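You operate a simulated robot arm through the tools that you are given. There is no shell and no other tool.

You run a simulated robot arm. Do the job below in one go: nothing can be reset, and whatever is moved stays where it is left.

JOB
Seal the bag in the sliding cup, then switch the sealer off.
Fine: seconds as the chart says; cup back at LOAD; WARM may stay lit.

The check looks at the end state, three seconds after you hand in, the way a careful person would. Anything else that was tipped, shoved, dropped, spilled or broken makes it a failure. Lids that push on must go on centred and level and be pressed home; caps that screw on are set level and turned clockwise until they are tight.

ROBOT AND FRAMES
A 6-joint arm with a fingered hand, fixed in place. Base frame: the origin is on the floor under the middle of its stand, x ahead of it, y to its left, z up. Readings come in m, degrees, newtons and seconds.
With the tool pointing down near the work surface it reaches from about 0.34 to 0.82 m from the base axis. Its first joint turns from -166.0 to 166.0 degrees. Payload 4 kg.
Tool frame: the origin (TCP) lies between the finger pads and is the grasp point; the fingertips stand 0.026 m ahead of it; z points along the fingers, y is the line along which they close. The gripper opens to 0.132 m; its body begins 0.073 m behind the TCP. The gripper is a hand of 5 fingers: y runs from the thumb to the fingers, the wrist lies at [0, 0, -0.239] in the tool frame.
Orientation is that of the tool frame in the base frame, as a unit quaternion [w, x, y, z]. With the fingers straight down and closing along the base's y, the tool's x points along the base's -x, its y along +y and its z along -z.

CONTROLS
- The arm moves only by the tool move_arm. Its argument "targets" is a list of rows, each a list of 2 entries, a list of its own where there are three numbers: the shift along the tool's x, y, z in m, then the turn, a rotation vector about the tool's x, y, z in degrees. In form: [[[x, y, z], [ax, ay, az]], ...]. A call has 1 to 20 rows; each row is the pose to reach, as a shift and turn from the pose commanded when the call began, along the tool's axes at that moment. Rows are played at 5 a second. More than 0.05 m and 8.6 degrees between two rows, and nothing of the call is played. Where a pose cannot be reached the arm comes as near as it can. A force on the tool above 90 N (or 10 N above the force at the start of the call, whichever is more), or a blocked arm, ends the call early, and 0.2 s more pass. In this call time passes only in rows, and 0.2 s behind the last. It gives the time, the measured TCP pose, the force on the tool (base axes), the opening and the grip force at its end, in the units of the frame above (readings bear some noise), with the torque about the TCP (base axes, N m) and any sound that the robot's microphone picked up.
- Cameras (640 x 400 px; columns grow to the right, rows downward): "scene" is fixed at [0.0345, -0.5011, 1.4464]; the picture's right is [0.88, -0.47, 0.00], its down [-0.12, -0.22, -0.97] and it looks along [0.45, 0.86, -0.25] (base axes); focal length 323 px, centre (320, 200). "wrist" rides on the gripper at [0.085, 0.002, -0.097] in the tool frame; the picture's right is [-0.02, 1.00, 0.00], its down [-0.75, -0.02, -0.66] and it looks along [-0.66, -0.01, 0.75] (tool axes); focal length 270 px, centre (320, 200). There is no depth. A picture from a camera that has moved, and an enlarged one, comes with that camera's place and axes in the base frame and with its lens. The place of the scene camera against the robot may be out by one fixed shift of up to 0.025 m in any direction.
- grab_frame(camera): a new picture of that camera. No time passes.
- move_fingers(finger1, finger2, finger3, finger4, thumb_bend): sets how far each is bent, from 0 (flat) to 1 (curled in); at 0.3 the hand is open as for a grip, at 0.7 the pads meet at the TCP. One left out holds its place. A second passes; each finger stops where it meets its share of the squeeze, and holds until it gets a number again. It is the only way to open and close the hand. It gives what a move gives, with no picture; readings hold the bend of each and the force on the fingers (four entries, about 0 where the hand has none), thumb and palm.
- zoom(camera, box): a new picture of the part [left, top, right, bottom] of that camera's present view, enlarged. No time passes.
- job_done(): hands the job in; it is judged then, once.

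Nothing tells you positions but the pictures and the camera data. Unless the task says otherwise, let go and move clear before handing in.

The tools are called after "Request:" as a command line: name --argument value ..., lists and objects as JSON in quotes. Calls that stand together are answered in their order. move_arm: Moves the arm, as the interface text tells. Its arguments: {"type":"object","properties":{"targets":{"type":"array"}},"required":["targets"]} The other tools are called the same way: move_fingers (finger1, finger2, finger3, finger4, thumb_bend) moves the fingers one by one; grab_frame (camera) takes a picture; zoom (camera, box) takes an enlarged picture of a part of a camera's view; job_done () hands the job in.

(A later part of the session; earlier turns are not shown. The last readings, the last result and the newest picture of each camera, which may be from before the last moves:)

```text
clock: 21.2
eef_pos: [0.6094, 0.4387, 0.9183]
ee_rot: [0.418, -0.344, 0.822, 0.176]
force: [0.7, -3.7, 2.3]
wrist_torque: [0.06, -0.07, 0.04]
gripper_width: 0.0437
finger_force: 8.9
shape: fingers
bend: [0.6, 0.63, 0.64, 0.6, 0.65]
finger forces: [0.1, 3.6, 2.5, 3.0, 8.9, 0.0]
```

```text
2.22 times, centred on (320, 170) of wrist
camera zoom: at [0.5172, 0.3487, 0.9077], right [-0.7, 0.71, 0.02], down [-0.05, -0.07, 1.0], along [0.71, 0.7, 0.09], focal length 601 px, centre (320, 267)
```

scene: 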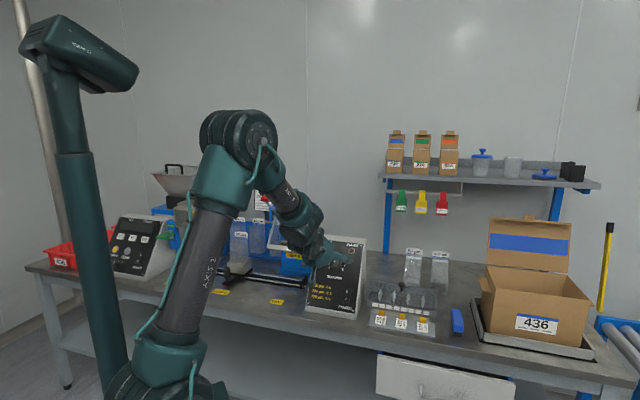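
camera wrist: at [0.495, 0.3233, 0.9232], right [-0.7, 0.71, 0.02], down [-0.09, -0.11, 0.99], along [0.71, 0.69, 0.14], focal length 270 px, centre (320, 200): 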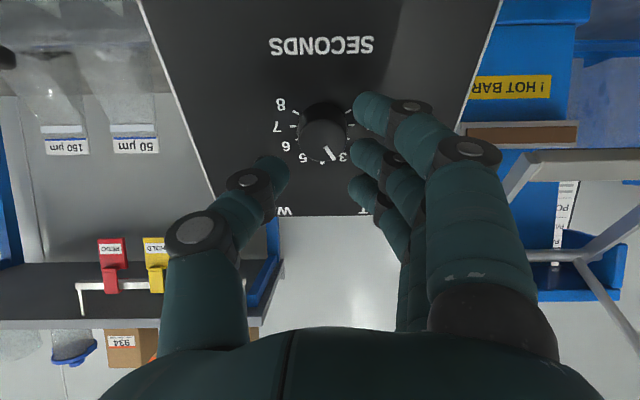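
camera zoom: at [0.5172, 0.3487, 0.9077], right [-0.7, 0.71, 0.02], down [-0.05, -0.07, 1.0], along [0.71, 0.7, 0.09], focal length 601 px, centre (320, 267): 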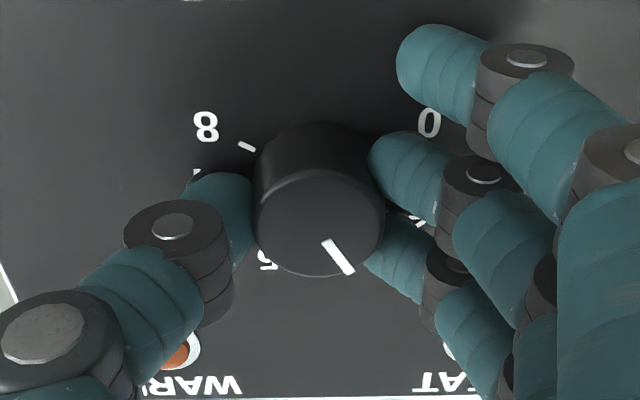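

The grip on the knob is balanced; finger 4 is brushing the panel, so I'll curl it and finger 1 a bit, then turn the hand 30° counter-clockwise.

Request:
move_fingers --finger1 0.7 --finger4 0.8

Request:
move_arm --targets '[[[0, 0, 0], [0, 0, -4]], [[0, 0, 0], [0, 0, -8]], [[0, 0, 0], [0, 0, -12]], [[0, 0, 0], [0, 0, -16]], [[0, 0, 0], [0, 0, -20]], [[0, 0, 0], [0, 0, -24]], [[0, 0, 0], [0, 0, -28]]]'

Request:
zoom --camera "wrist" --box '[220, 80, 420, 260]'

Request:
grab_frame --camera "wrist"

```text
clock: 22.2
eef_pos: [0.6081, 0.4388, 0.9179]
ee_rot: [0.419, -0.343, 0.822, 0.175]
force: [2.1, -2.4, 1.2]
wrist_torque: [-0.06, -0.04, -0.05]
gripper_width: 0.032
finger_force: 7.3
shape: fingers
bend: [0.7, 0.63, 0.64, 0.8, 0.65]
finger forces: [0.0, 3.5, 2.6, 0.1, 9.2, 0.1]
```

```text
clock: 23.8
eef_pos: [0.6085, 0.4396, 0.9182]
ee_rot: [0.448, -0.533, 0.714, 0.07]
force: [-0.2, 0.1, 2.3]
wrist_torque: [0.03, 0.01, 0.03]
gripper_width: 0.0316
finger_force: 7.1
shape: fingers
bend: [0.7, 0.63, 0.64, 0.8, 0.65]
finger forces: [0.1, 4.8, 3.7, 0.1, 8.0, 0.1]
```

```text
2.22 times, centred on (320, 170) of wrist
camera zoom: at [0.5493, 0.3246, 0.9147], right [-0.82, 0.44, -0.36], down [-0.34, 0.14, 0.93], along [0.46, 0.89, 0.03], focal length 601 px, centre (320, 267)
```

zoom: 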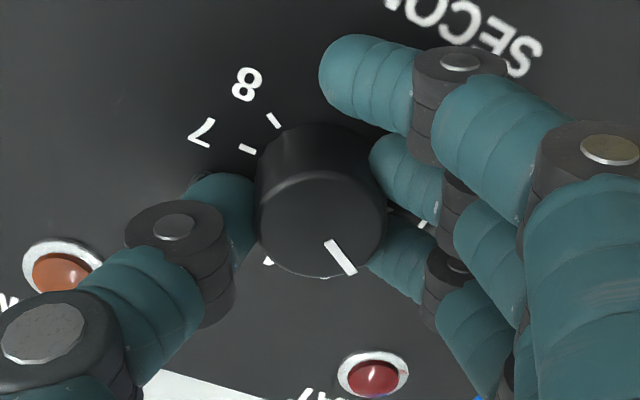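

```text
taken
camera wrist: at [0.5493, 0.3246, 0.9147], right [-0.82, 0.44, -0.36], down [-0.34, 0.14, 0.93], along [0.46, 0.89, 0.03], focal length 270 px, centre (320, 200)
```

wrist: 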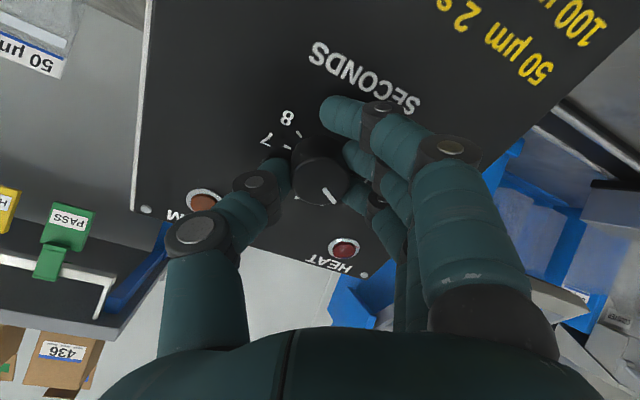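

The knob turned with the hand. I'll add the last 2°, release, back straight off, and read the pointer.

Request:
move_arm --targets '[[[0, 0, 0], [0, 0, -2]]]'

Request:
move_fingers --finger2 0.57 --finger3 0.57 --thumb_bend 0.57

Request:
move_arm --targets '[[[0, 0, -0.02], [0, 0, 0]], [[0, 0, -0.05], [0, 0, 0]], [[0, 0, -0.08], [0, 0, 0]]]'

Request:
zoom --camera "wrist" --box '[220, 40, 420, 220]'

```text
clock: 24.2
eef_pos: [0.6085, 0.4399, 0.9176]
ee_rot: [0.449, -0.545, 0.706, 0.061]
force: [-1.2, -0.2, 1.7]
wrist_torque: [0.02, 0.05, -0.01]
gripper_width: 0.0317
finger_force: 7.4
shape: fingers
bend: [0.7, 0.63, 0.64, 0.8, 0.65]
finger forces: [0.0, 4.6, 3.8, 0.1, 7.6, 0.0]
```

```text
clock: 25.2
eef_pos: [0.607, 0.4386, 0.9193]
ee_rot: [0.45, -0.544, 0.706, 0.062]
force: [-13.6, -10.7, 7.8]
wrist_torque: [0.06, -0.28, -0.3]
gripper_width: 0.0331
finger_force: 8.6
shape: fingers
bend: [0.7, 0.56, 0.56, 0.8, 0.59]
finger forces: [0.0, 0.0, 0.1, 0.0, 18.4, 0.1]
```

```text
clock: 26.0
eef_pos: [0.5644, 0.3943, 0.9657]
ee_rot: [0.45, -0.544, 0.706, 0.061]
force: [0.3, -0.3, -0.2]
wrist_torque: [-0.02, 0.01, -0.02]
gripper_width: 0.0384
finger_force: 0.0
shape: fingers
bend: [0.7, 0.56, 0.56, 0.8, 0.56]
finger forces: [0.0, 0.1, 0.0, 0.0, 0.0, 0.0]
```

```text
2.22 times, centred on (320, 130) of wrist
camera zoom: at [0.5065, 0.277, 0.9628], right [-0.82, 0.41, -0.39], down [-0.36, 0.15, 0.92], along [0.44, 0.9, 0.02], focal length 601 px, centre (320, 356)
```

zoom: 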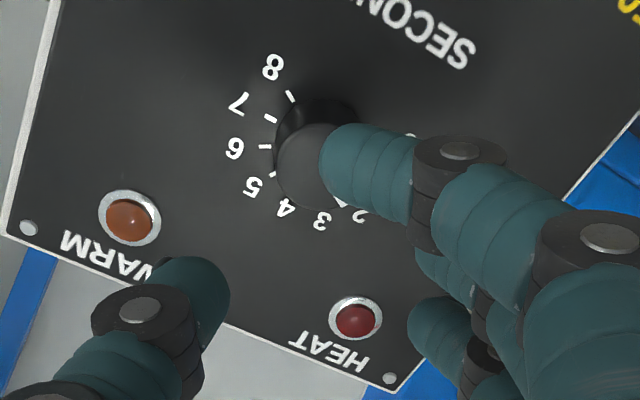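

Request:
move_fingers --finger1 0.3 --finger2 0.3 --finger3 0.3 --finger4 0.3 --thumb_bend 0.3

Request:
move_arm --targets '[[[0, 0, -0.01], [0, 0, 6]], [[0, 0, -0.02], [0, 0, 12]], [[0, 0, -0.03], [0, 0, 18]], [[0, 0, -0.03], [0, 0, 24]], [[0, 0, -0.03], [0, 0, 30]]]'

Request:
grab_frame --camera "wrist"

Request:
zoom --camera "wrist" --box '[260, 30, 380, 150]'

Request:
grab_frame --camera "scene"

```text
clock: 27.0
eef_pos: [0.564, 0.3934, 0.965]
ee_rot: [0.449, -0.544, 0.706, 0.062]
force: [0.4, -0.6, -0.3]
wrist_torque: [0.04, 0.04, 0.02]
gripper_width: 0.1386
finger_force: 0.0
shape: fingers
bend: [0.3, 0.3, 0.3, 0.3, 0.3]
finger forces: [0.0, 0.1, 0.0, 0.1, 0.0, 0.1]
```

```text
clock: 28.2
eef_pos: [0.5455, 0.3758, 0.9848]
ee_rot: [0.418, -0.342, 0.823, 0.176]
force: [-1.0, -0.2, -0.4]
wrist_torque: [0.03, -0.03, 0.0]
gripper_width: 0.1383
finger_force: 0.1
shape: fingers
bend: [0.3, 0.3, 0.3, 0.3, 0.3]
finger forces: [0.0, 0.0, 0.0, 0.1, 0.0, 0.0]
```

```text
taken
camera wrist: at [0.4547, 0.2856, 0.9721], right [-0.7, 0.71, 0.02], down [-0.05, -0.08, 1.0], along [0.71, 0.7, 0.09], focal length 270 px, centre (320, 200)
```

wrist: 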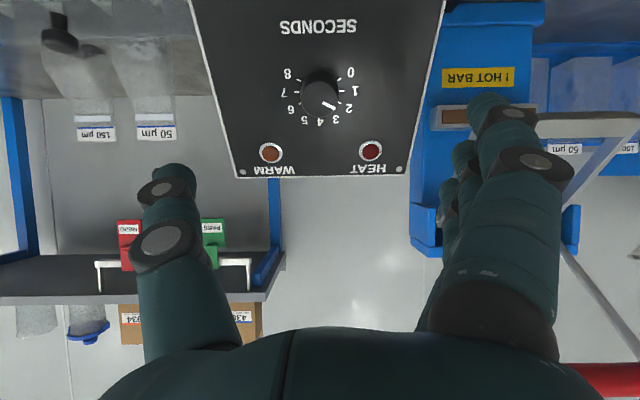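

```text
3.33 times, centred on (320, 90) of wrist
camera zoom: at [0.4547, 0.2856, 0.9721], right [-0.7, 0.71, 0.02], down [-0.05, -0.08, 1.0], along [0.71, 0.7, 0.09], focal length 901 px, centre (320, 567)
```

zoom: 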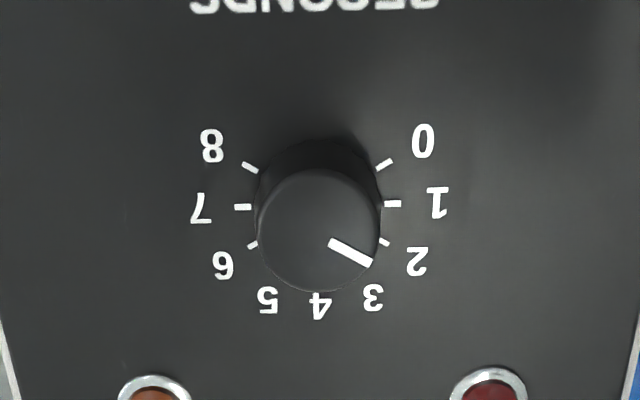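

```text
taken
```

scene: 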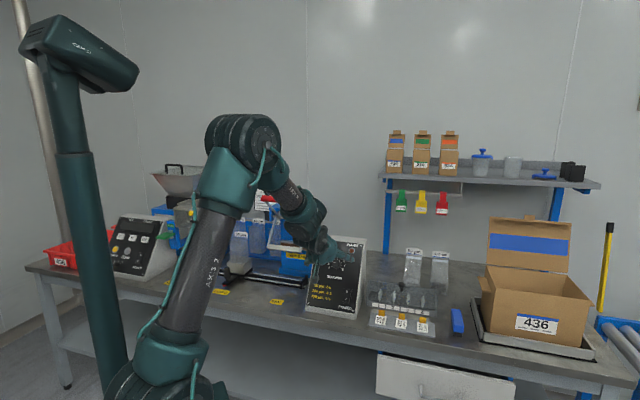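

Request:
zoom --camera "wrist" --box '[290, 65, 350, 125]'

Request:
zoom --camera "scene" --box '[300, 225, 380, 325]'

```text
6.67 times, centred on (320, 95) of wrist
camera zoom: at [0.4547, 0.2856, 0.9721], right [-0.7, 0.71, 0.02], down [-0.05, -0.08, 1.0], along [0.71, 0.7, 0.09], focal length 1802 px, centre (320, 900)
```

zoom: 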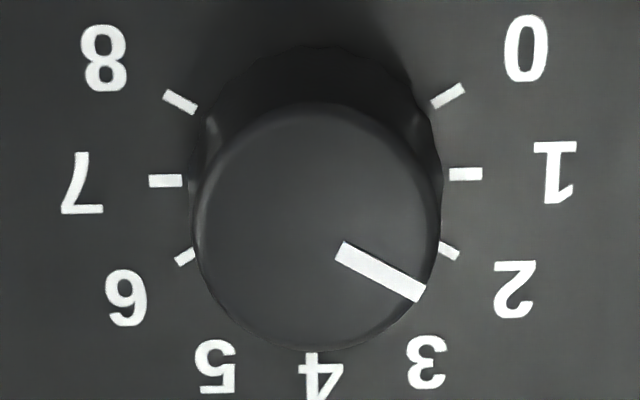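

```text
4.00 times, centred on (340, 275) of scene
camera zoom: at [0.0345, -0.5011, 1.4464], right [0.88, -0.47, 0.0], down [-0.12, -0.22, -0.97], along [0.45, 0.86, -0.25], focal length 1292 px, centre (240, -100)
```

zoom: 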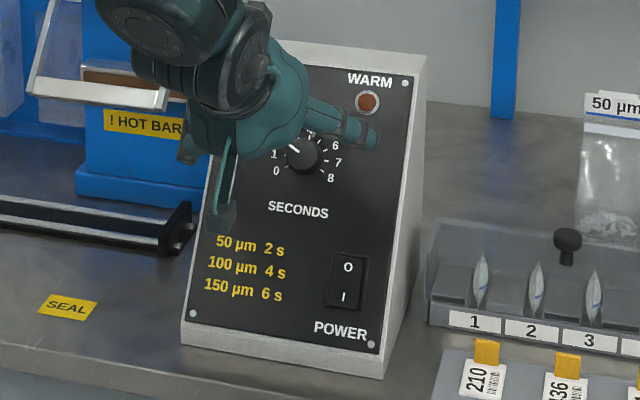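

The dial now reads at 2. Next, the rocker: I'll use the thumb as the pressing finger with the others curled, and hover about 5 cm off the "I" end.

Request:
move_fingers --finger1 1.0 --finger2 1.0 --finger3 1.0 --finger4 1.0 --thumb_bend 0.45

Request:
move_arm --targets '[[[0.03, -0.002, 0.01], [0, 0, 0]], [[0.06, -0.004, 0.025], [0, 0, 0]], [[0.09, -0.006, 0.04], [0, 0, 0]], [[0.1183, -0.007, 0.0546], [0, 0, 0]]]'

Request:
grab_frame --camera "wrist"

Request:
zoom --camera "wrist" --box '[160, 60, 360, 240]'

Request:
zoom --camera "scene" --box '[290, 225, 380, 325]'

```text
clock: 29.2
eef_pos: [0.5461, 0.3759, 0.9833]
ee_rot: [0.418, -0.344, 0.822, 0.175]
force: [0.0, -0.3, 0.3]
wrist_torque: [-0.02, -0.01, 0.04]
gripper_width: 0.0555
finger_force: 0.1
shape: fingers
bend: [1.0, 1.0, 1.0, 1.0, 0.45]
finger forces: [0.0, 0.0, 0.0, 0.0, 0.0, 0.0]
```

```text
clock: 30.2
eef_pos: [0.5341, 0.3541, 0.8558]
ee_rot: [0.418, -0.344, 0.822, 0.176]
force: [0.2, 0.5, -0.2]
wrist_torque: [0.01, 0.02, -0.02]
gripper_width: 0.0555
finger_force: 0.0
shape: fingers
bend: [1.0, 1.0, 1.0, 1.0, 0.45]
finger forces: [0.0, 0.0, 0.0, 0.0, 0.1, 0.1]
```

```text
taken
camera wrist: at [0.4414, 0.2624, 0.8435], right [-0.7, 0.71, 0.02], down [-0.05, -0.08, 1.0], along [0.71, 0.7, 0.09], focal length 270 px, centre (320, 200)
```

wrist: 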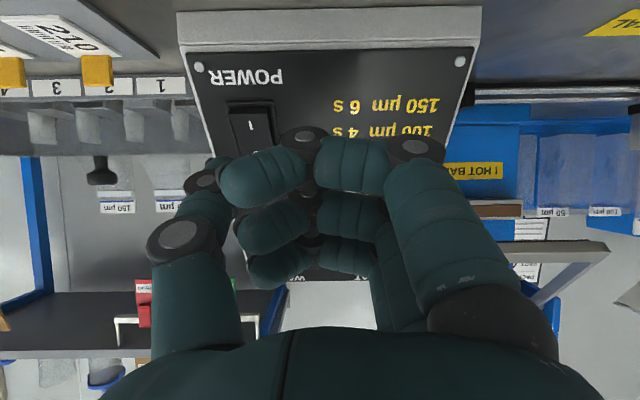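

```text
2.22 times, centred on (260, 150) of wrist
camera zoom: at [0.4414, 0.2624, 0.8435], right [-0.7, 0.71, 0.02], down [-0.05, -0.08, 1.0], along [0.71, 0.7, 0.09], focal length 601 px, centre (453, 311)
```

zoom: 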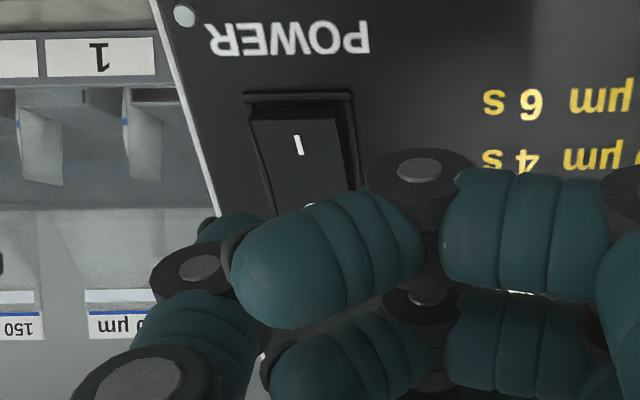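

```text
4.00 times, centred on (335, 275) of scene
camera zoom: at [0.0345, -0.5011, 1.4464], right [0.88, -0.47, 0.0], down [-0.12, -0.22, -0.97], along [0.45, 0.86, -0.25], focal length 1292 px, centre (260, -100)
```

zoom: 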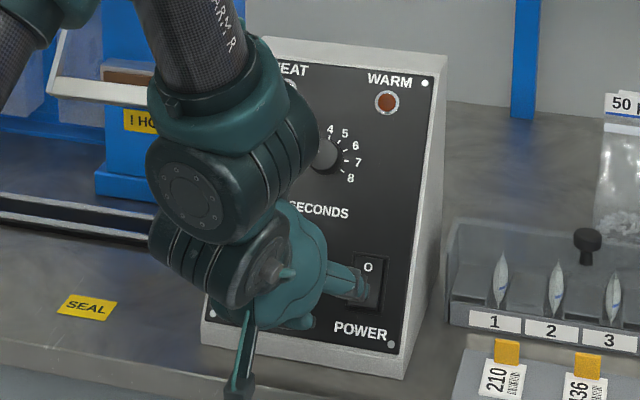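

The thumb tip lines up with the I end of the rocker (about 5 cm ahead). I'll advance in small steps and watch the force.

Request:
move_arm --targets '[[[-0.001, 0, 0.015], [0, 0, 0]], [[-0.002, 0, 0.03], [0, 0, 0]], [[-0.002, 0, 0.04], [0, 0, 0]]]'

Request:
grab_frame --camera "wrist"

Request:
zoom --camera "scene" --box '[300, 235, 380, 325]'

```text
clock: 31.0
eef_pos: [0.5572, 0.3773, 0.8322]
ee_rot: [0.419, -0.344, 0.822, 0.176]
force: [-0.5, 1.0, 0.1]
wrist_torque: [0.02, -0.02, -0.02]
gripper_width: 0.0555
finger_force: 0.0
shape: fingers
bend: [1.0, 1.0, 1.0, 1.0, 0.45]
finger forces: [0.1, 0.1, 0.1, 0.0, 0.0, 0.0]
```

```text
taken
camera wrist: at [0.4651, 0.2862, 0.8217], right [-0.7, 0.71, 0.02], down [-0.05, -0.07, 1.0], along [0.71, 0.7, 0.09], focal length 270 px, centre (320, 200)
```

wrist: 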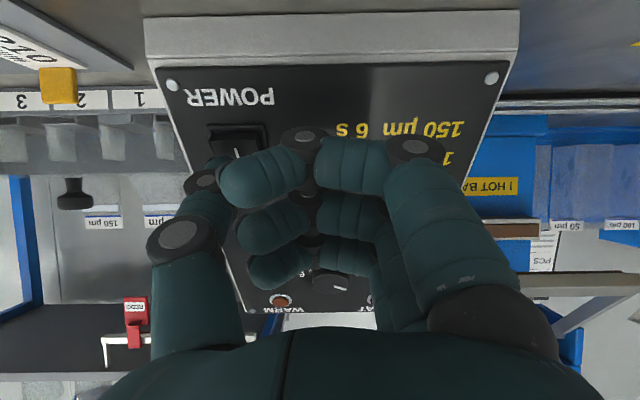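

```text
4.44 times, centred on (340, 280) of scene
camera zoom: at [0.0345, -0.5011, 1.4464], right [0.88, -0.47, 0.0], down [-0.12, -0.22, -0.97], along [0.45, 0.86, -0.25], focal length 1436 px, centre (231, -156)
```

zoom: 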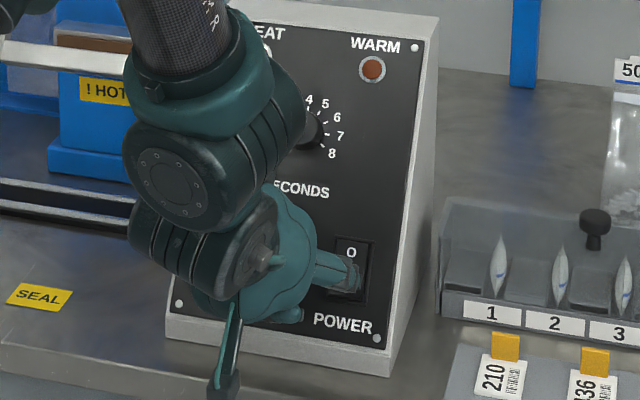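

Request:
move_arm --targets '[[[0, 0, 0.003], [0, 0, 0]], [[0, 0, 0.006], [0, 0, 0]], [[0, 0, 0.009], [0, 0, 0]]]'

Request:
zoom --camera "scene" --box '[300, 225, 380, 325]'

```text
clock: 31.8
eef_pos: [0.5618, 0.3807, 0.8283]
ee_rot: [0.418, -0.343, 0.822, 0.176]
force: [-7.8, -5.2, 4.0]
wrist_torque: [-0.16, -0.14, -0.55]
gripper_width: 0.0556
finger_force: 5.0
shape: fingers
bend: [1.0, 1.0, 1.0, 1.0, 0.45]
finger forces: [0.0, 0.1, 0.0, 0.1, 10.5, 0.0]
```

```text
4.00 times, centred on (340, 275) of scene
camera zoom: at [0.0345, -0.5011, 1.4464], right [0.88, -0.47, 0.0], down [-0.12, -0.22, -0.97], along [0.45, 0.86, -0.25], focal length 1292 px, centre (240, -100)
```

zoom: 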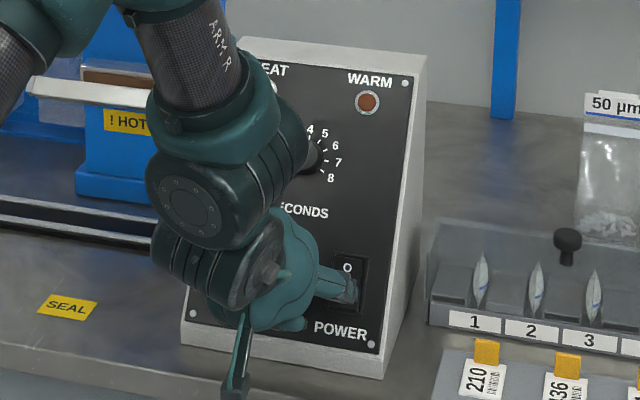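

Request:
move_arm --targets '[[[0, 0, 0.002], [0, 0, 0]], [[0, 0, 0.004], [0, 0, 0]]]'

Request:
zoom --camera "scene" --box '[300, 225, 380, 325]'

```text
clock: 32.6
eef_pos: [0.5613, 0.3837, 0.8284]
ee_rot: [0.418, -0.344, 0.822, 0.176]
force: [-35.6, -22.3, 27.7]
wrist_torque: [-0.95, -1.26, -2.18]
gripper_width: 0.0558
finger_force: 24.3
shape: fingers
bend: [1.0, 1.0, 1.0, 1.0, 0.47]
finger forces: [0.1, 0.0, 0.0, 0.0, 49.3, 0.0]
stopped in row 2: the force on the tool passed its limit at 92 N (the readings are from after the stop); the commanded pose is now the measured one
```

```text
4.00 times, centred on (340, 275) of scene
camera zoom: at [0.0345, -0.5011, 1.4464], right [0.88, -0.47, 0.0], down [-0.12, -0.22, -0.97], along [0.45, 0.86, -0.25], focal length 1292 px, centre (240, -100)
```

zoom: 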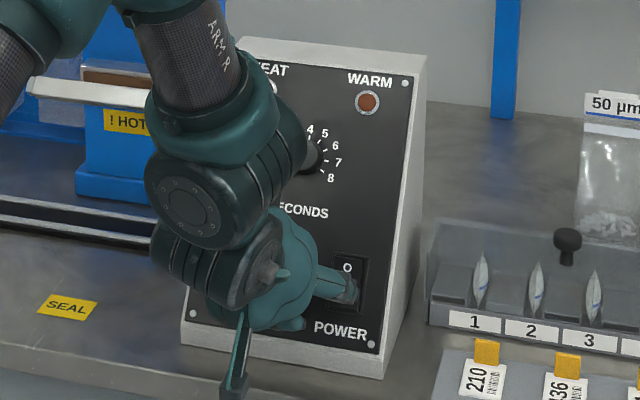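

The force rose sharply, meaning a hard stop. I'll back off and look at the rocker and lamps.

Request:
move_arm --targets '[[[0, 0, -0.015], [0, 0, 0]], [[0, 0, -0.04], [0, 0, 0]], [[0, 0, -0.07], [0, 0, 0]]]'

Request:
move_fingers --finger1 0.3

Request:
zoom --camera "wrist" --box '[180, 40, 380, 220]'

Request:
zoom --camera "scene" --box '[300, 225, 380, 325]'

Request:
grab_frame --camera "wrist"

```text
clock: 33.4
eef_pos: [0.5219, 0.3438, 0.8675]
ee_rot: [0.417, -0.343, 0.823, 0.176]
force: [-0.3, 0.5, -0.9]
wrist_torque: [0.0, 0.01, -0.03]
gripper_width: 0.0555
finger_force: 0.1
shape: fingers
bend: [1.0, 1.0, 1.0, 1.0, 0.45]
finger forces: [0.0, 0.1, 0.0, 0.0, 0.0, 0.1]
```

```text
clock: 34.4
eef_pos: [0.5221, 0.3438, 0.8687]
ee_rot: [0.418, -0.343, 0.823, 0.175]
force: [-0.3, -0.2, -0.1]
wrist_torque: [0.03, -0.02, 0.0]
gripper_width: 0.1151
finger_force: 0.1
shape: fingers
bend: [0.3, 1.0, 1.0, 1.0, 0.45]
finger forces: [0.0, 0.1, 0.1, 0.0, 0.1, 0.0]
```

```text
2.22 times, centred on (280, 130) of wrist
camera zoom: at [0.4313, 0.253, 0.8572], right [-0.7, 0.71, 0.02], down [-0.05, -0.07, 1.0], along [0.71, 0.7, 0.09], focal length 601 px, centre (409, 356)
```

zoom: 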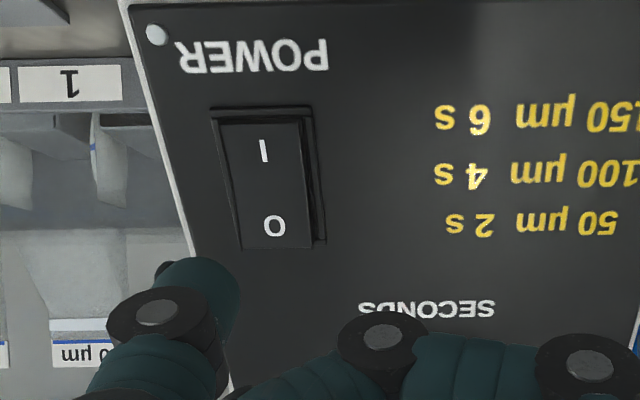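

```text
4.00 times, centred on (340, 275) of scene
camera zoom: at [0.0345, -0.5011, 1.4464], right [0.88, -0.47, 0.0], down [-0.12, -0.22, -0.97], along [0.45, 0.86, -0.25], focal length 1292 px, centre (240, -100)
```

zoom: 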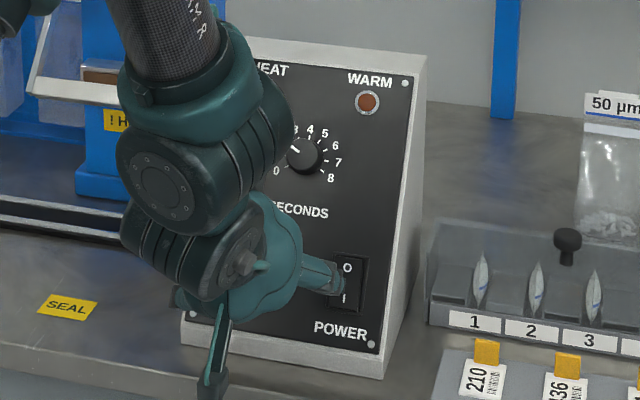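

```text
taken
camera wrist: at [0.4313, 0.253, 0.8572], right [-0.7, 0.71, 0.02], down [-0.05, -0.07, 1.0], along [0.71, 0.7, 0.09], focal length 270 px, centre (320, 200)
```

wrist: 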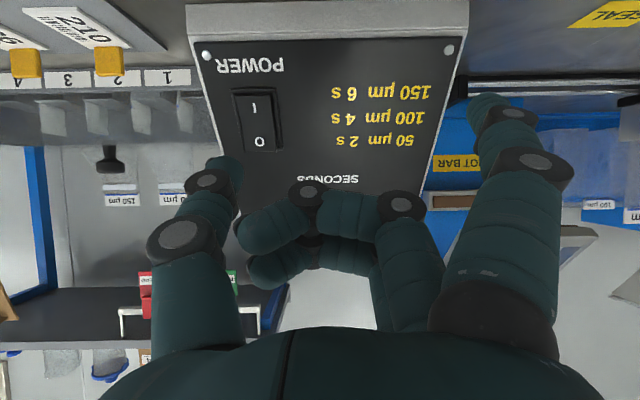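

Request:
zoom --camera "wrist" --box '[215, 75, 295, 165]'

Request:
zoom --camera "scene" --box '[335, 230, 375, 310]'

```text
4.44 times, centred on (255, 120) of wrist
camera zoom: at [0.4313, 0.253, 0.8572], right [-0.7, 0.71, 0.02], down [-0.05, -0.07, 1.0], along [0.71, 0.7, 0.09], focal length 1201 px, centre (609, 556)
```

zoom: 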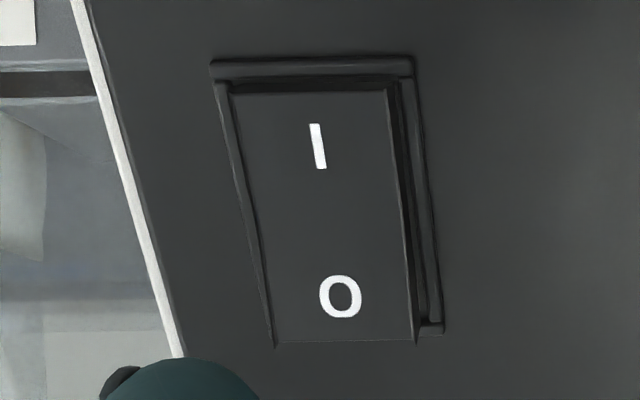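

```text
5.00 times, centred on (355, 270) of scene
camera zoom: at [0.0345, -0.5011, 1.4464], right [0.88, -0.47, 0.0], down [-0.12, -0.22, -0.97], along [0.45, 0.86, -0.25], focal length 1615 px, centre (145, -150)
```

zoom: 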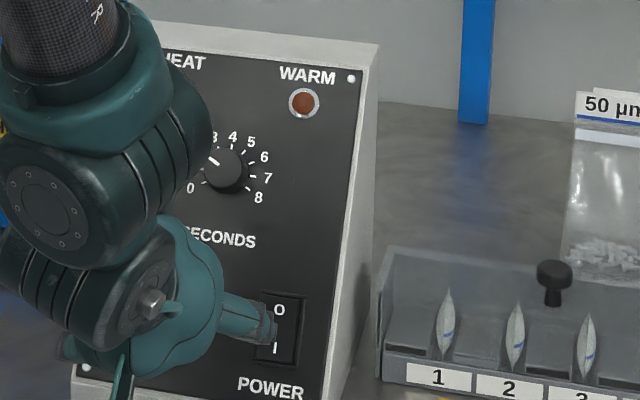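

The O end now stands proud and the I end is recessed, so the power looks on; WARM may need time to light. I'll retreat and move left in front of the bench to study the cup and its handle.

Request:
move_arm --targets '[[[0, 0, -0.045], [0, 0, 0]], [[-0.01, 0, -0.09], [0, 0, 0]], [[-0.0356, 0, -0.1397], [0, 0, 0]], [[-0.0356, 0.045, -0.1397], [0, 0, 0]], [[-0.0356, 0.09, -0.1397], [0, 0, 0]], [[-0.0356, 0.135, -0.1397], [0, 0, 0]], [[-0.0356, 0.18, -0.1397], [0, 0, 0]], [[-0.0356, 0.225, -0.1397], [0, 0, 0]], [[-0.0356, 0.27, -0.1397], [0, 0, 0]], [[-0.0356, 0.315, -0.1397], [0, 0, 0]], [[-0.0356, 0.36, -0.1397], [0, 0, 0]], [[-0.0356, 0.405, -0.1397], [0, 0, 0]], [[-0.0356, 0.446, -0.1397], [0, 0, 0]]]'

Request:
grab_frame --camera "wrist"

Request:
grab_frame --camera "scene"

Request:
zoom --camera "scene" --box '[290, 225, 380, 325]'

```text
refused: row 3 steps farther than a row can; nothing moved
```

```text
taken
camera wrist: at [0.4313, 0.253, 0.8572], right [-0.7, 0.71, 0.02], down [-0.05, -0.07, 1.0], along [0.71, 0.7, 0.09], focal length 270 px, centre (320, 200)
```

wrist: 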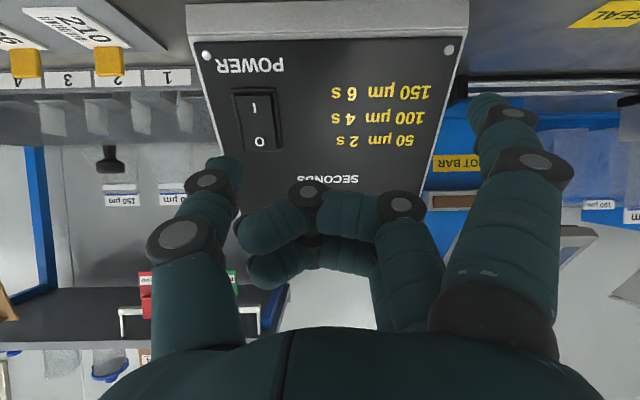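

```text
taken
```

scene: 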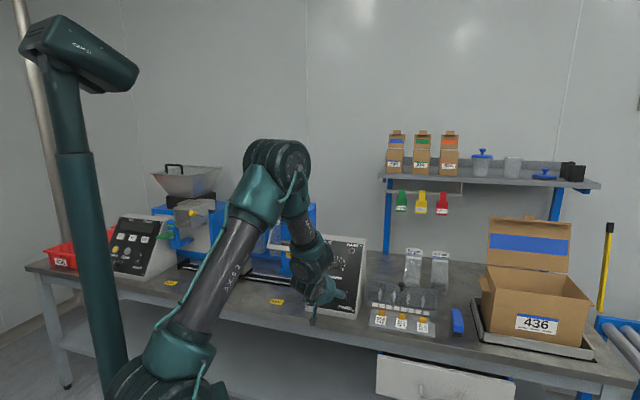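

```text
4.00 times, centred on (335, 275) of scene
camera zoom: at [0.0345, -0.5011, 1.4464], right [0.88, -0.47, 0.0], down [-0.12, -0.22, -0.97], along [0.45, 0.86, -0.25], focal length 1292 px, centre (260, -100)
```

zoom: 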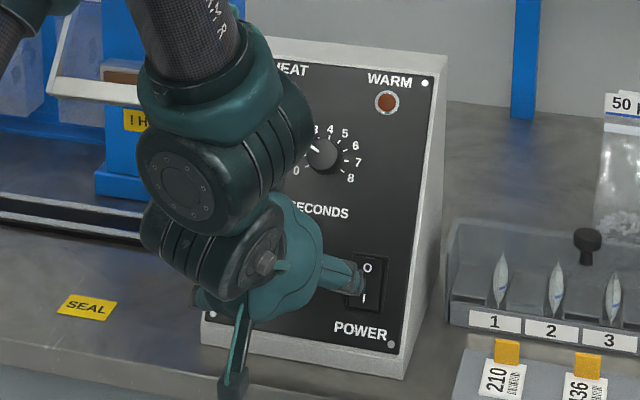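

A step was too long and nothing moved; I'll repeat it with smaller steps.

Request:
move_arm --targets '[[[0, 0, -0.04], [0, 0, 0]], [[-0.01, 0, -0.08], [0, 0, 0]], [[-0.025, 0, -0.115], [0, 0, 0]], [[-0.0356, 0.01, -0.1397], [0, 0, 0]], [[-0.0356, 0.055, -0.1397], [0, 0, 0]], [[-0.0356, 0.1, -0.1397], [0, 0, 0]], [[-0.0356, 0.145, -0.1397], [0, 0, 0]], [[-0.0356, 0.19, -0.1397], [0, 0, 0]], [[-0.0356, 0.235, -0.1397], [0, 0, 0]], [[-0.0356, 0.28, -0.1397], [0, 0, 0]], [[-0.0356, 0.325, -0.1397], [0, 0, 0]], [[-0.0356, 0.37, -0.1397], [0, 0, 0]], [[-0.0356, 0.41, -0.1397], [0, 0, 0]], [[-0.0356, 0.446, -0.1397], [0, 0, 0]]]'

Request:
grab_frame --camera "wrist"

Request:
grab_frame --camera "scene"

Request:
zoom --camera "scene" --box '[290, 225, 380, 325]'

```text
clock: 36.7
eef_pos: [0.3302, 0.435, 0.9614]
ee_rot: [0.42, -0.278, 0.854, 0.125]
force: [-0.6, 1.2, -0.9]
wrist_torque: [-0.01, -0.06, -0.09]
gripper_width: 0.1153
finger_force: 0.0
shape: fingers
bend: [0.3, 1.0, 1.0, 1.0, 0.45]
finger forces: [0.0, 0.1, 0.1, 0.0, 0.1, 0.1]
stopped in row 11: the arm was blocked; the commanded pose is now the measured one
```

```text
taken
camera wrist: at [0.224, 0.36, 0.9545], right [-0.57, 0.82, 0.0], down [-0.05, -0.03, 1.0], along [0.82, 0.57, 0.06], focal length 270 px, centre (320, 200)
```

wrist: 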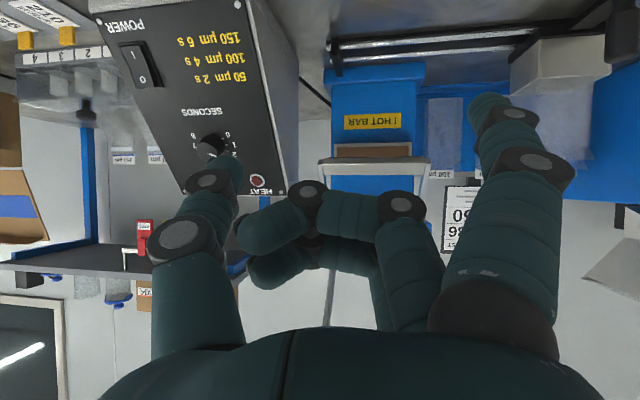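

```text
taken
```

scene: 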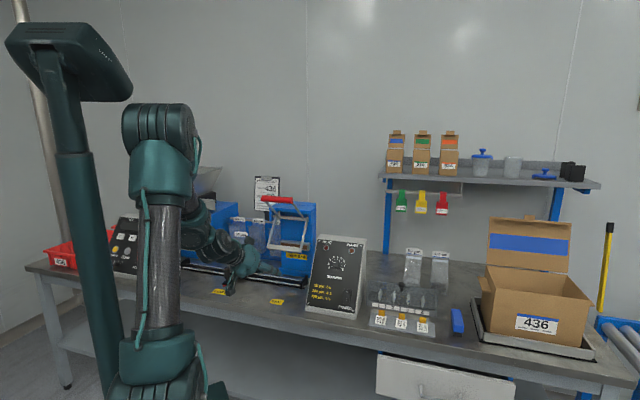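

```text
4.00 times, centred on (335, 275) of scene
camera zoom: at [0.0345, -0.5011, 1.4464], right [0.88, -0.47, 0.0], down [-0.12, -0.22, -0.97], along [0.45, 0.86, -0.25], focal length 1292 px, centre (260, -100)
```

zoom: 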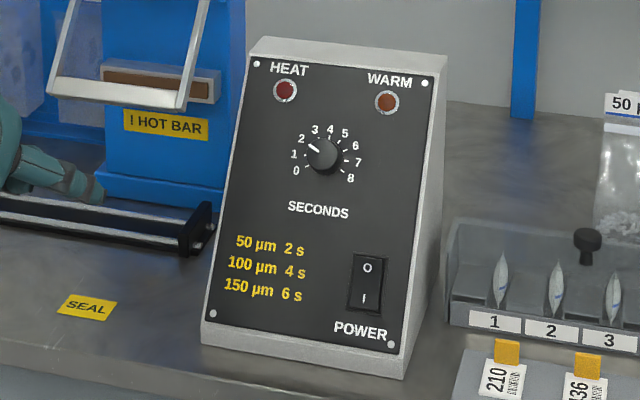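

The arm folds too tightly when the wrist is near its base axis, so I'll stay farther out. I'll square the hand to the bench again at a 45° tilt and move left to view the cup handle.

Request:
move_arm --targets '[[[-0.01, 0.0, 0.02], [-2, 1.7, -1.4]], [[-0.015, 0.035, 0.02], [-4, 3.4, -2.7]], [[-0.02, 0.075, 0.016], [-6, 5.2, -4.1]], [[-0.024, 0.115, 0.012], [-7.87, 6.89, -5.44]], [[-0.028, 0.155, 0.008], [-7.87, 6.89, -5.44]], [[-0.03, 0.195, 0.004], [-7.87, 6.89, -5.44]], [[-0.0324, 0.2322, 0.0013], [-7.87, 6.89, -5.44]]]'

Request:
grab_frame --camera "wrist"

Request:
zoom --camera "scene" --box '[290, 225, 380, 325]'

```text
clock: 38.3
eef_pos: [0.2059, 0.6374, 0.9833]
ee_rot: [0.354, -0.356, 0.852, 0.148]
force: [0.2, 0.3, -0.4]
wrist_torque: [-0.04, -0.01, 0.01]
gripper_width: 0.1149
finger_force: 0.1
shape: fingers
bend: [0.3, 1.0, 1.0, 1.0, 0.45]
finger forces: [0.2, 0.1, 0.1, 0.1, 0.1, 0.0]
```

```text
taken
camera wrist: at [0.1136, 0.5465, 0.9914], right [-0.7, 0.71, 0.01], down [0.06, 0.04, 1.0], along [0.71, 0.7, -0.07], focal length 270 px, centre (320, 200)
```

wrist: 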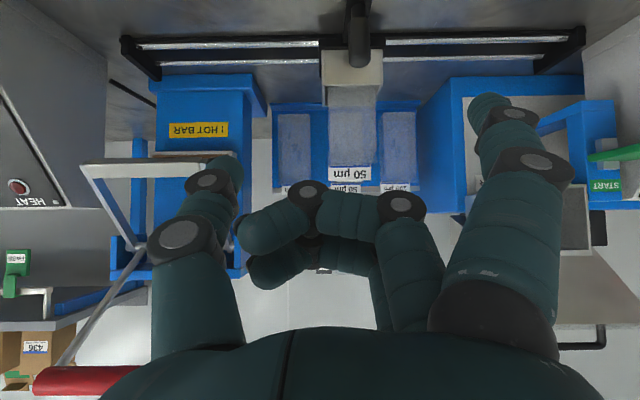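

```text
4.00 times, centred on (335, 275) of scene
camera zoom: at [0.0345, -0.5011, 1.4464], right [0.88, -0.47, 0.0], down [-0.12, -0.22, -0.97], along [0.45, 0.86, -0.25], focal length 1292 px, centre (260, -100)
```

zoom: 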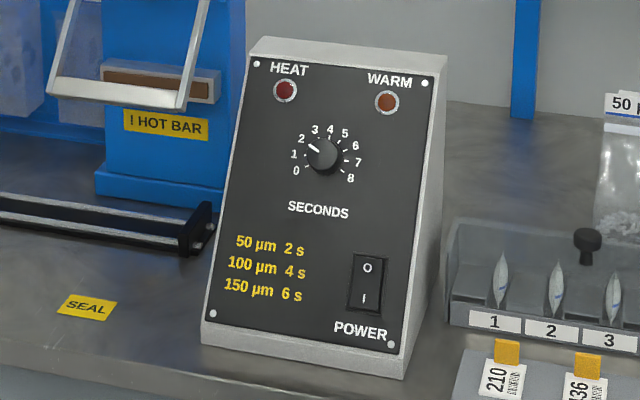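

Request:
zoom --camera "scene" --box '[325, 235, 365, 260]'

Request:
zoom --camera "wrist" --box '[260, 0, 440, 180]'

Request:
zoom --camera "scene" --box '[335, 280, 365, 310]'

```text
16.00 times, centred on (345, 248) of scene
camera zoom: at [0.0345, -0.5011, 1.4464], right [0.88, -0.47, 0.0], down [-0.12, -0.22, -0.97], along [0.45, 0.86, -0.25], focal length 5169 px, centre (-80, -560)
```

zoom: 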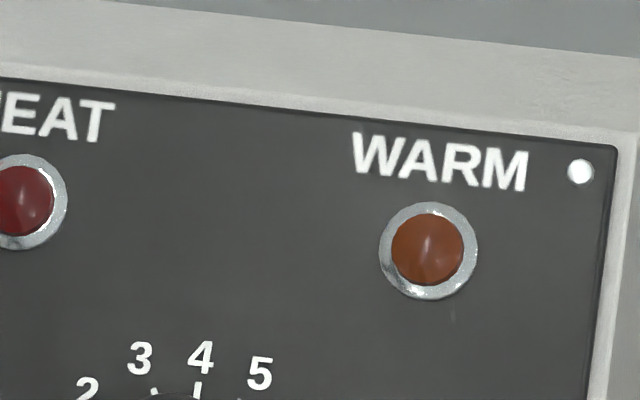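

```text
2.22 times, centred on (350, 90) of wrist
camera zoom: at [0.1136, 0.5465, 0.9914], right [-0.7, 0.71, 0.01], down [0.06, 0.04, 1.0], along [0.71, 0.7, -0.07], focal length 601 px, centre (253, 444)
```

zoom: 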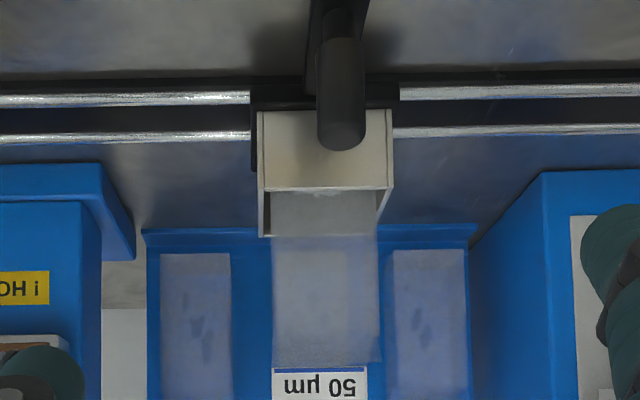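

```text
13.33 times, centred on (350, 295) of scene
camera zoom: at [0.0345, -0.5011, 1.4464], right [0.88, -0.47, 0.0], down [-0.12, -0.22, -0.97], along [0.45, 0.86, -0.25], focal length 4308 px, centre (-80, -1067)
```

zoom: 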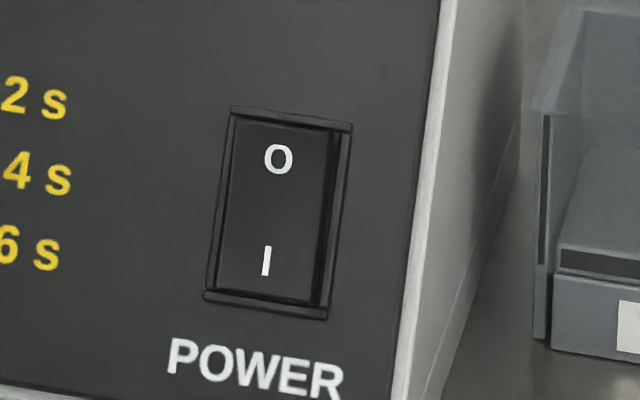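

I place the handle post at about u −0.348, depth 0.745, top z 0.82, roughly 23 mm thick. I'll shape an open pinch with thumb and fingers 2–3 and move to a pre-grasp in front of the post.

Request:
move_fingers --finger1 0.3 --finger2 0.5 --finger3 0.5 --finger4 0.3 --thumb_bend 0.5

Request:
move_arm --targets '[[[0.003, 0.0106, 0.0326], [0, 1.25, 0]], [[0.007, 0.021, 0.065], [0, 2.5, 0]], [[0.0105, 0.032, 0.098], [0, 3.75, 0]], [[0.0141, 0.0425, 0.1304], [0, 5, 0]]]'

Request:
grab_frame --camera "wrist"

Request:
zoom --camera "scene" --box '[180, 210, 320, 310]'

Request:
zoom --camera "scene" --box '[325, 235, 365, 260]'

```text
clock: 39.3
eef_pos: [0.2054, 0.637, 0.9829]
ee_rot: [0.354, -0.356, 0.852, 0.147]
force: [-0.8, 0.0, 0.6]
wrist_torque: [0.02, 0.0, -0.03]
gripper_width: 0.107
finger_force: 0.0
shape: fingers
bend: [0.3, 0.5, 0.5, 0.3, 0.5]
finger forces: [0.0, 0.0, 0.0, 0.0, 0.0, 0.0]
```

```text
clock: 40.3
eef_pos: [0.2349, 0.7267, 0.8793]
ee_rot: [0.316, -0.363, 0.867, 0.133]
force: [-0.1, -0.5, -0.1]
wrist_torque: [-0.01, -0.02, -0.01]
gripper_width: 0.1075
finger_force: 0.1
shape: fingers
bend: [0.3, 0.5, 0.5, 0.3, 0.5]
finger forces: [0.1, 0.0, 0.0, 0.1, 0.0, 0.0]
```

```text
taken
camera wrist: at [0.1432, 0.636, 0.8995], right [-0.7, 0.71, 0.01], down [0.12, 0.1, 0.99], along [0.7, 0.69, -0.15], focal length 270 px, centre (320, 200)
```

wrist: 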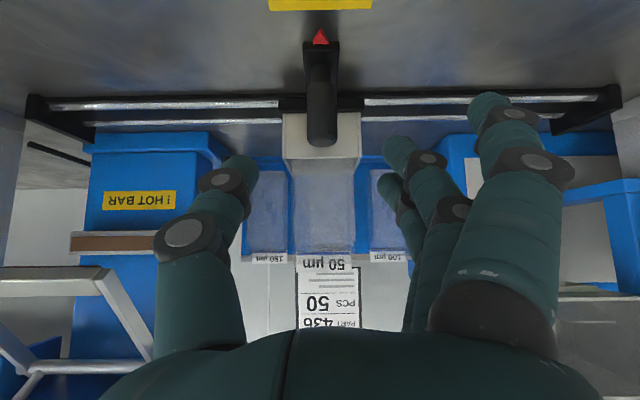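

```text
4.00 times, centred on (250, 260) of scene
camera zoom: at [0.0345, -0.5011, 1.4464], right [0.88, -0.47, 0.0], down [-0.12, -0.22, -0.97], along [0.45, 0.86, -0.25], focal length 1292 px, centre (600, -40)
```

zoom: 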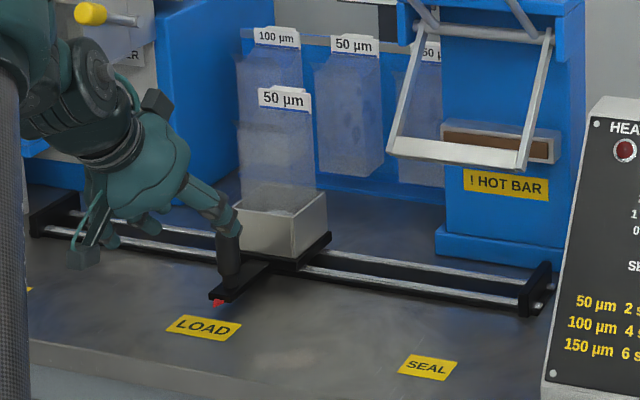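

```text
16.00 times, centred on (345, 248) of scene
camera zoom: at [0.0345, -0.5011, 1.4464], right [0.88, -0.47, 0.0], down [-0.12, -0.22, -0.97], along [0.45, 0.86, -0.25], focal length 5169 px, centre (-80, -560)
```

zoom: 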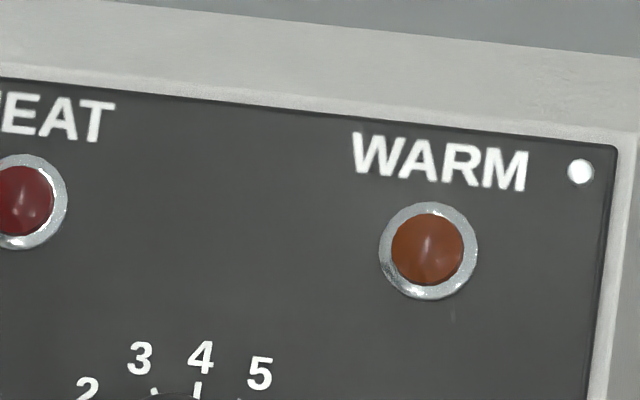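

The post is centred between thumb and fingers. I'll advance along the tool axis to bring the tips around it.

Request:
move_arm --targets '[[[0, 0.001, 0.025], [0, 0, 0]], [[0, 0.001, 0.05], [0, 0, 0]], [[0, 0.001, 0.07], [0, 0, 0]], [[0, 0.001, 0.082], [0, 0, 0]]]'

Request:
grab_frame --camera "wrist"

Request:
zoom --camera "scene" --box '[180, 230, 300, 310]'

```text
clock: 41.3
eef_pos: [0.2713, 0.7648, 0.8176]
ee_rot: [0.316, -0.363, 0.867, 0.132]
force: [-0.7, 0.2, 0.1]
wrist_torque: [-0.01, -0.03, -0.01]
gripper_width: 0.1074
finger_force: 0.1
shape: fingers
bend: [0.3, 0.5, 0.5, 0.3, 0.5]
finger forces: [0.0, 0.1, 0.1, 0.0, 0.0, 0.1]
```

```text
taken
camera wrist: at [0.1801, 0.6741, 0.8372], right [-0.7, 0.71, 0.01], down [0.12, 0.1, 0.99], along [0.7, 0.69, -0.15], focal length 270 px, centre (320, 200)
```

wrist: 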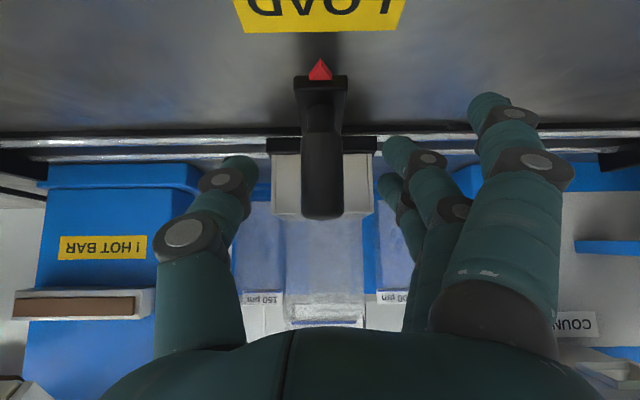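

```text
5.00 times, centred on (240, 270) of scene
camera zoom: at [0.0345, -0.5011, 1.4464], right [0.88, -0.47, 0.0], down [-0.12, -0.22, -0.97], along [0.45, 0.86, -0.25], focal length 1615 px, centre (720, -150)
```

zoom: 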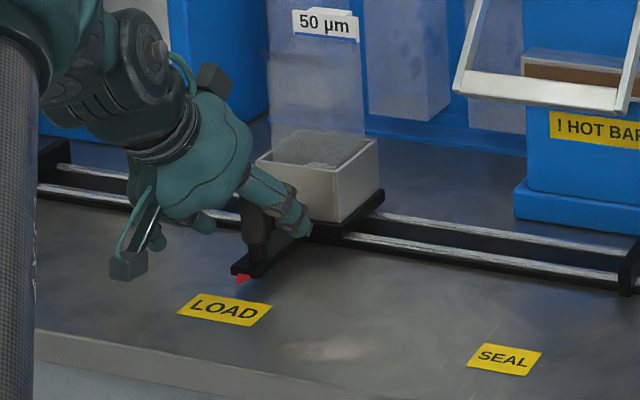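

Request:
move_fingers --finger2 0.64 --finger3 0.64 --thumb_bend 0.64

Request:
grab_frame --camera "wrist"

Request:
zoom --camera "scene" --box '[325, 235, 365, 260]'

```text
clock: 42.3
eef_pos: [0.2711, 0.7636, 0.817]
ee_rot: [0.316, -0.363, 0.867, 0.132]
force: [-1.0, 0.1, -0.3]
wrist_torque: [-0.05, -0.01, 0.05]
gripper_width: 0.0852
finger_force: 0.6
shape: fingers
bend: [0.3, 0.64, 0.63, 0.3, 0.64]
finger forces: [0.1, 0.1, 1.0, 0.0, 0.0, 0.0]
```

```text
taken
camera wrist: at [0.18, 0.674, 0.8375], right [-0.7, 0.71, 0.01], down [0.12, 0.1, 0.99], along [0.7, 0.69, -0.15], focal length 270 px, centre (320, 200)
```

wrist: 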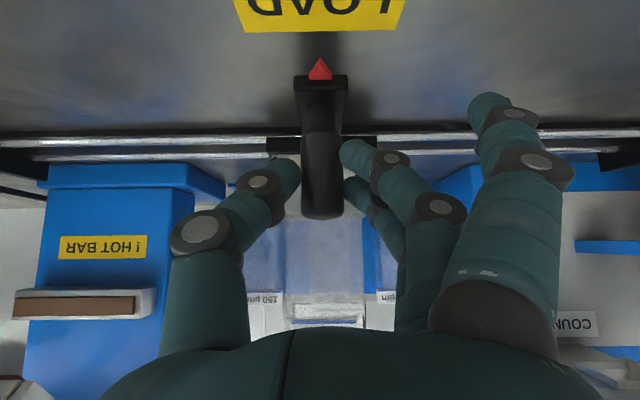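

```text
16.00 times, centred on (345, 248) of scene
camera zoom: at [0.0345, -0.5011, 1.4464], right [0.88, -0.47, 0.0], down [-0.12, -0.22, -0.97], along [0.45, 0.86, -0.25], focal length 5169 px, centre (-80, -560)
```

zoom: 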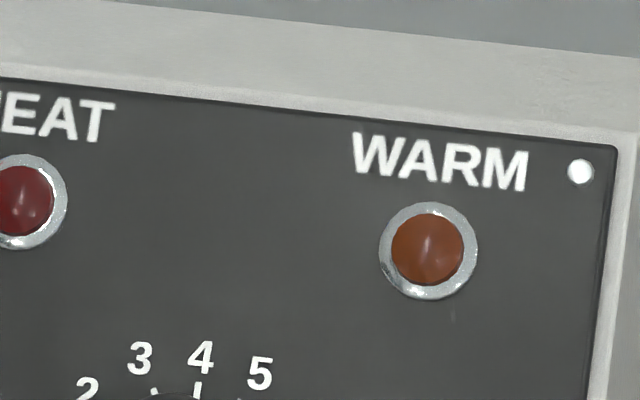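

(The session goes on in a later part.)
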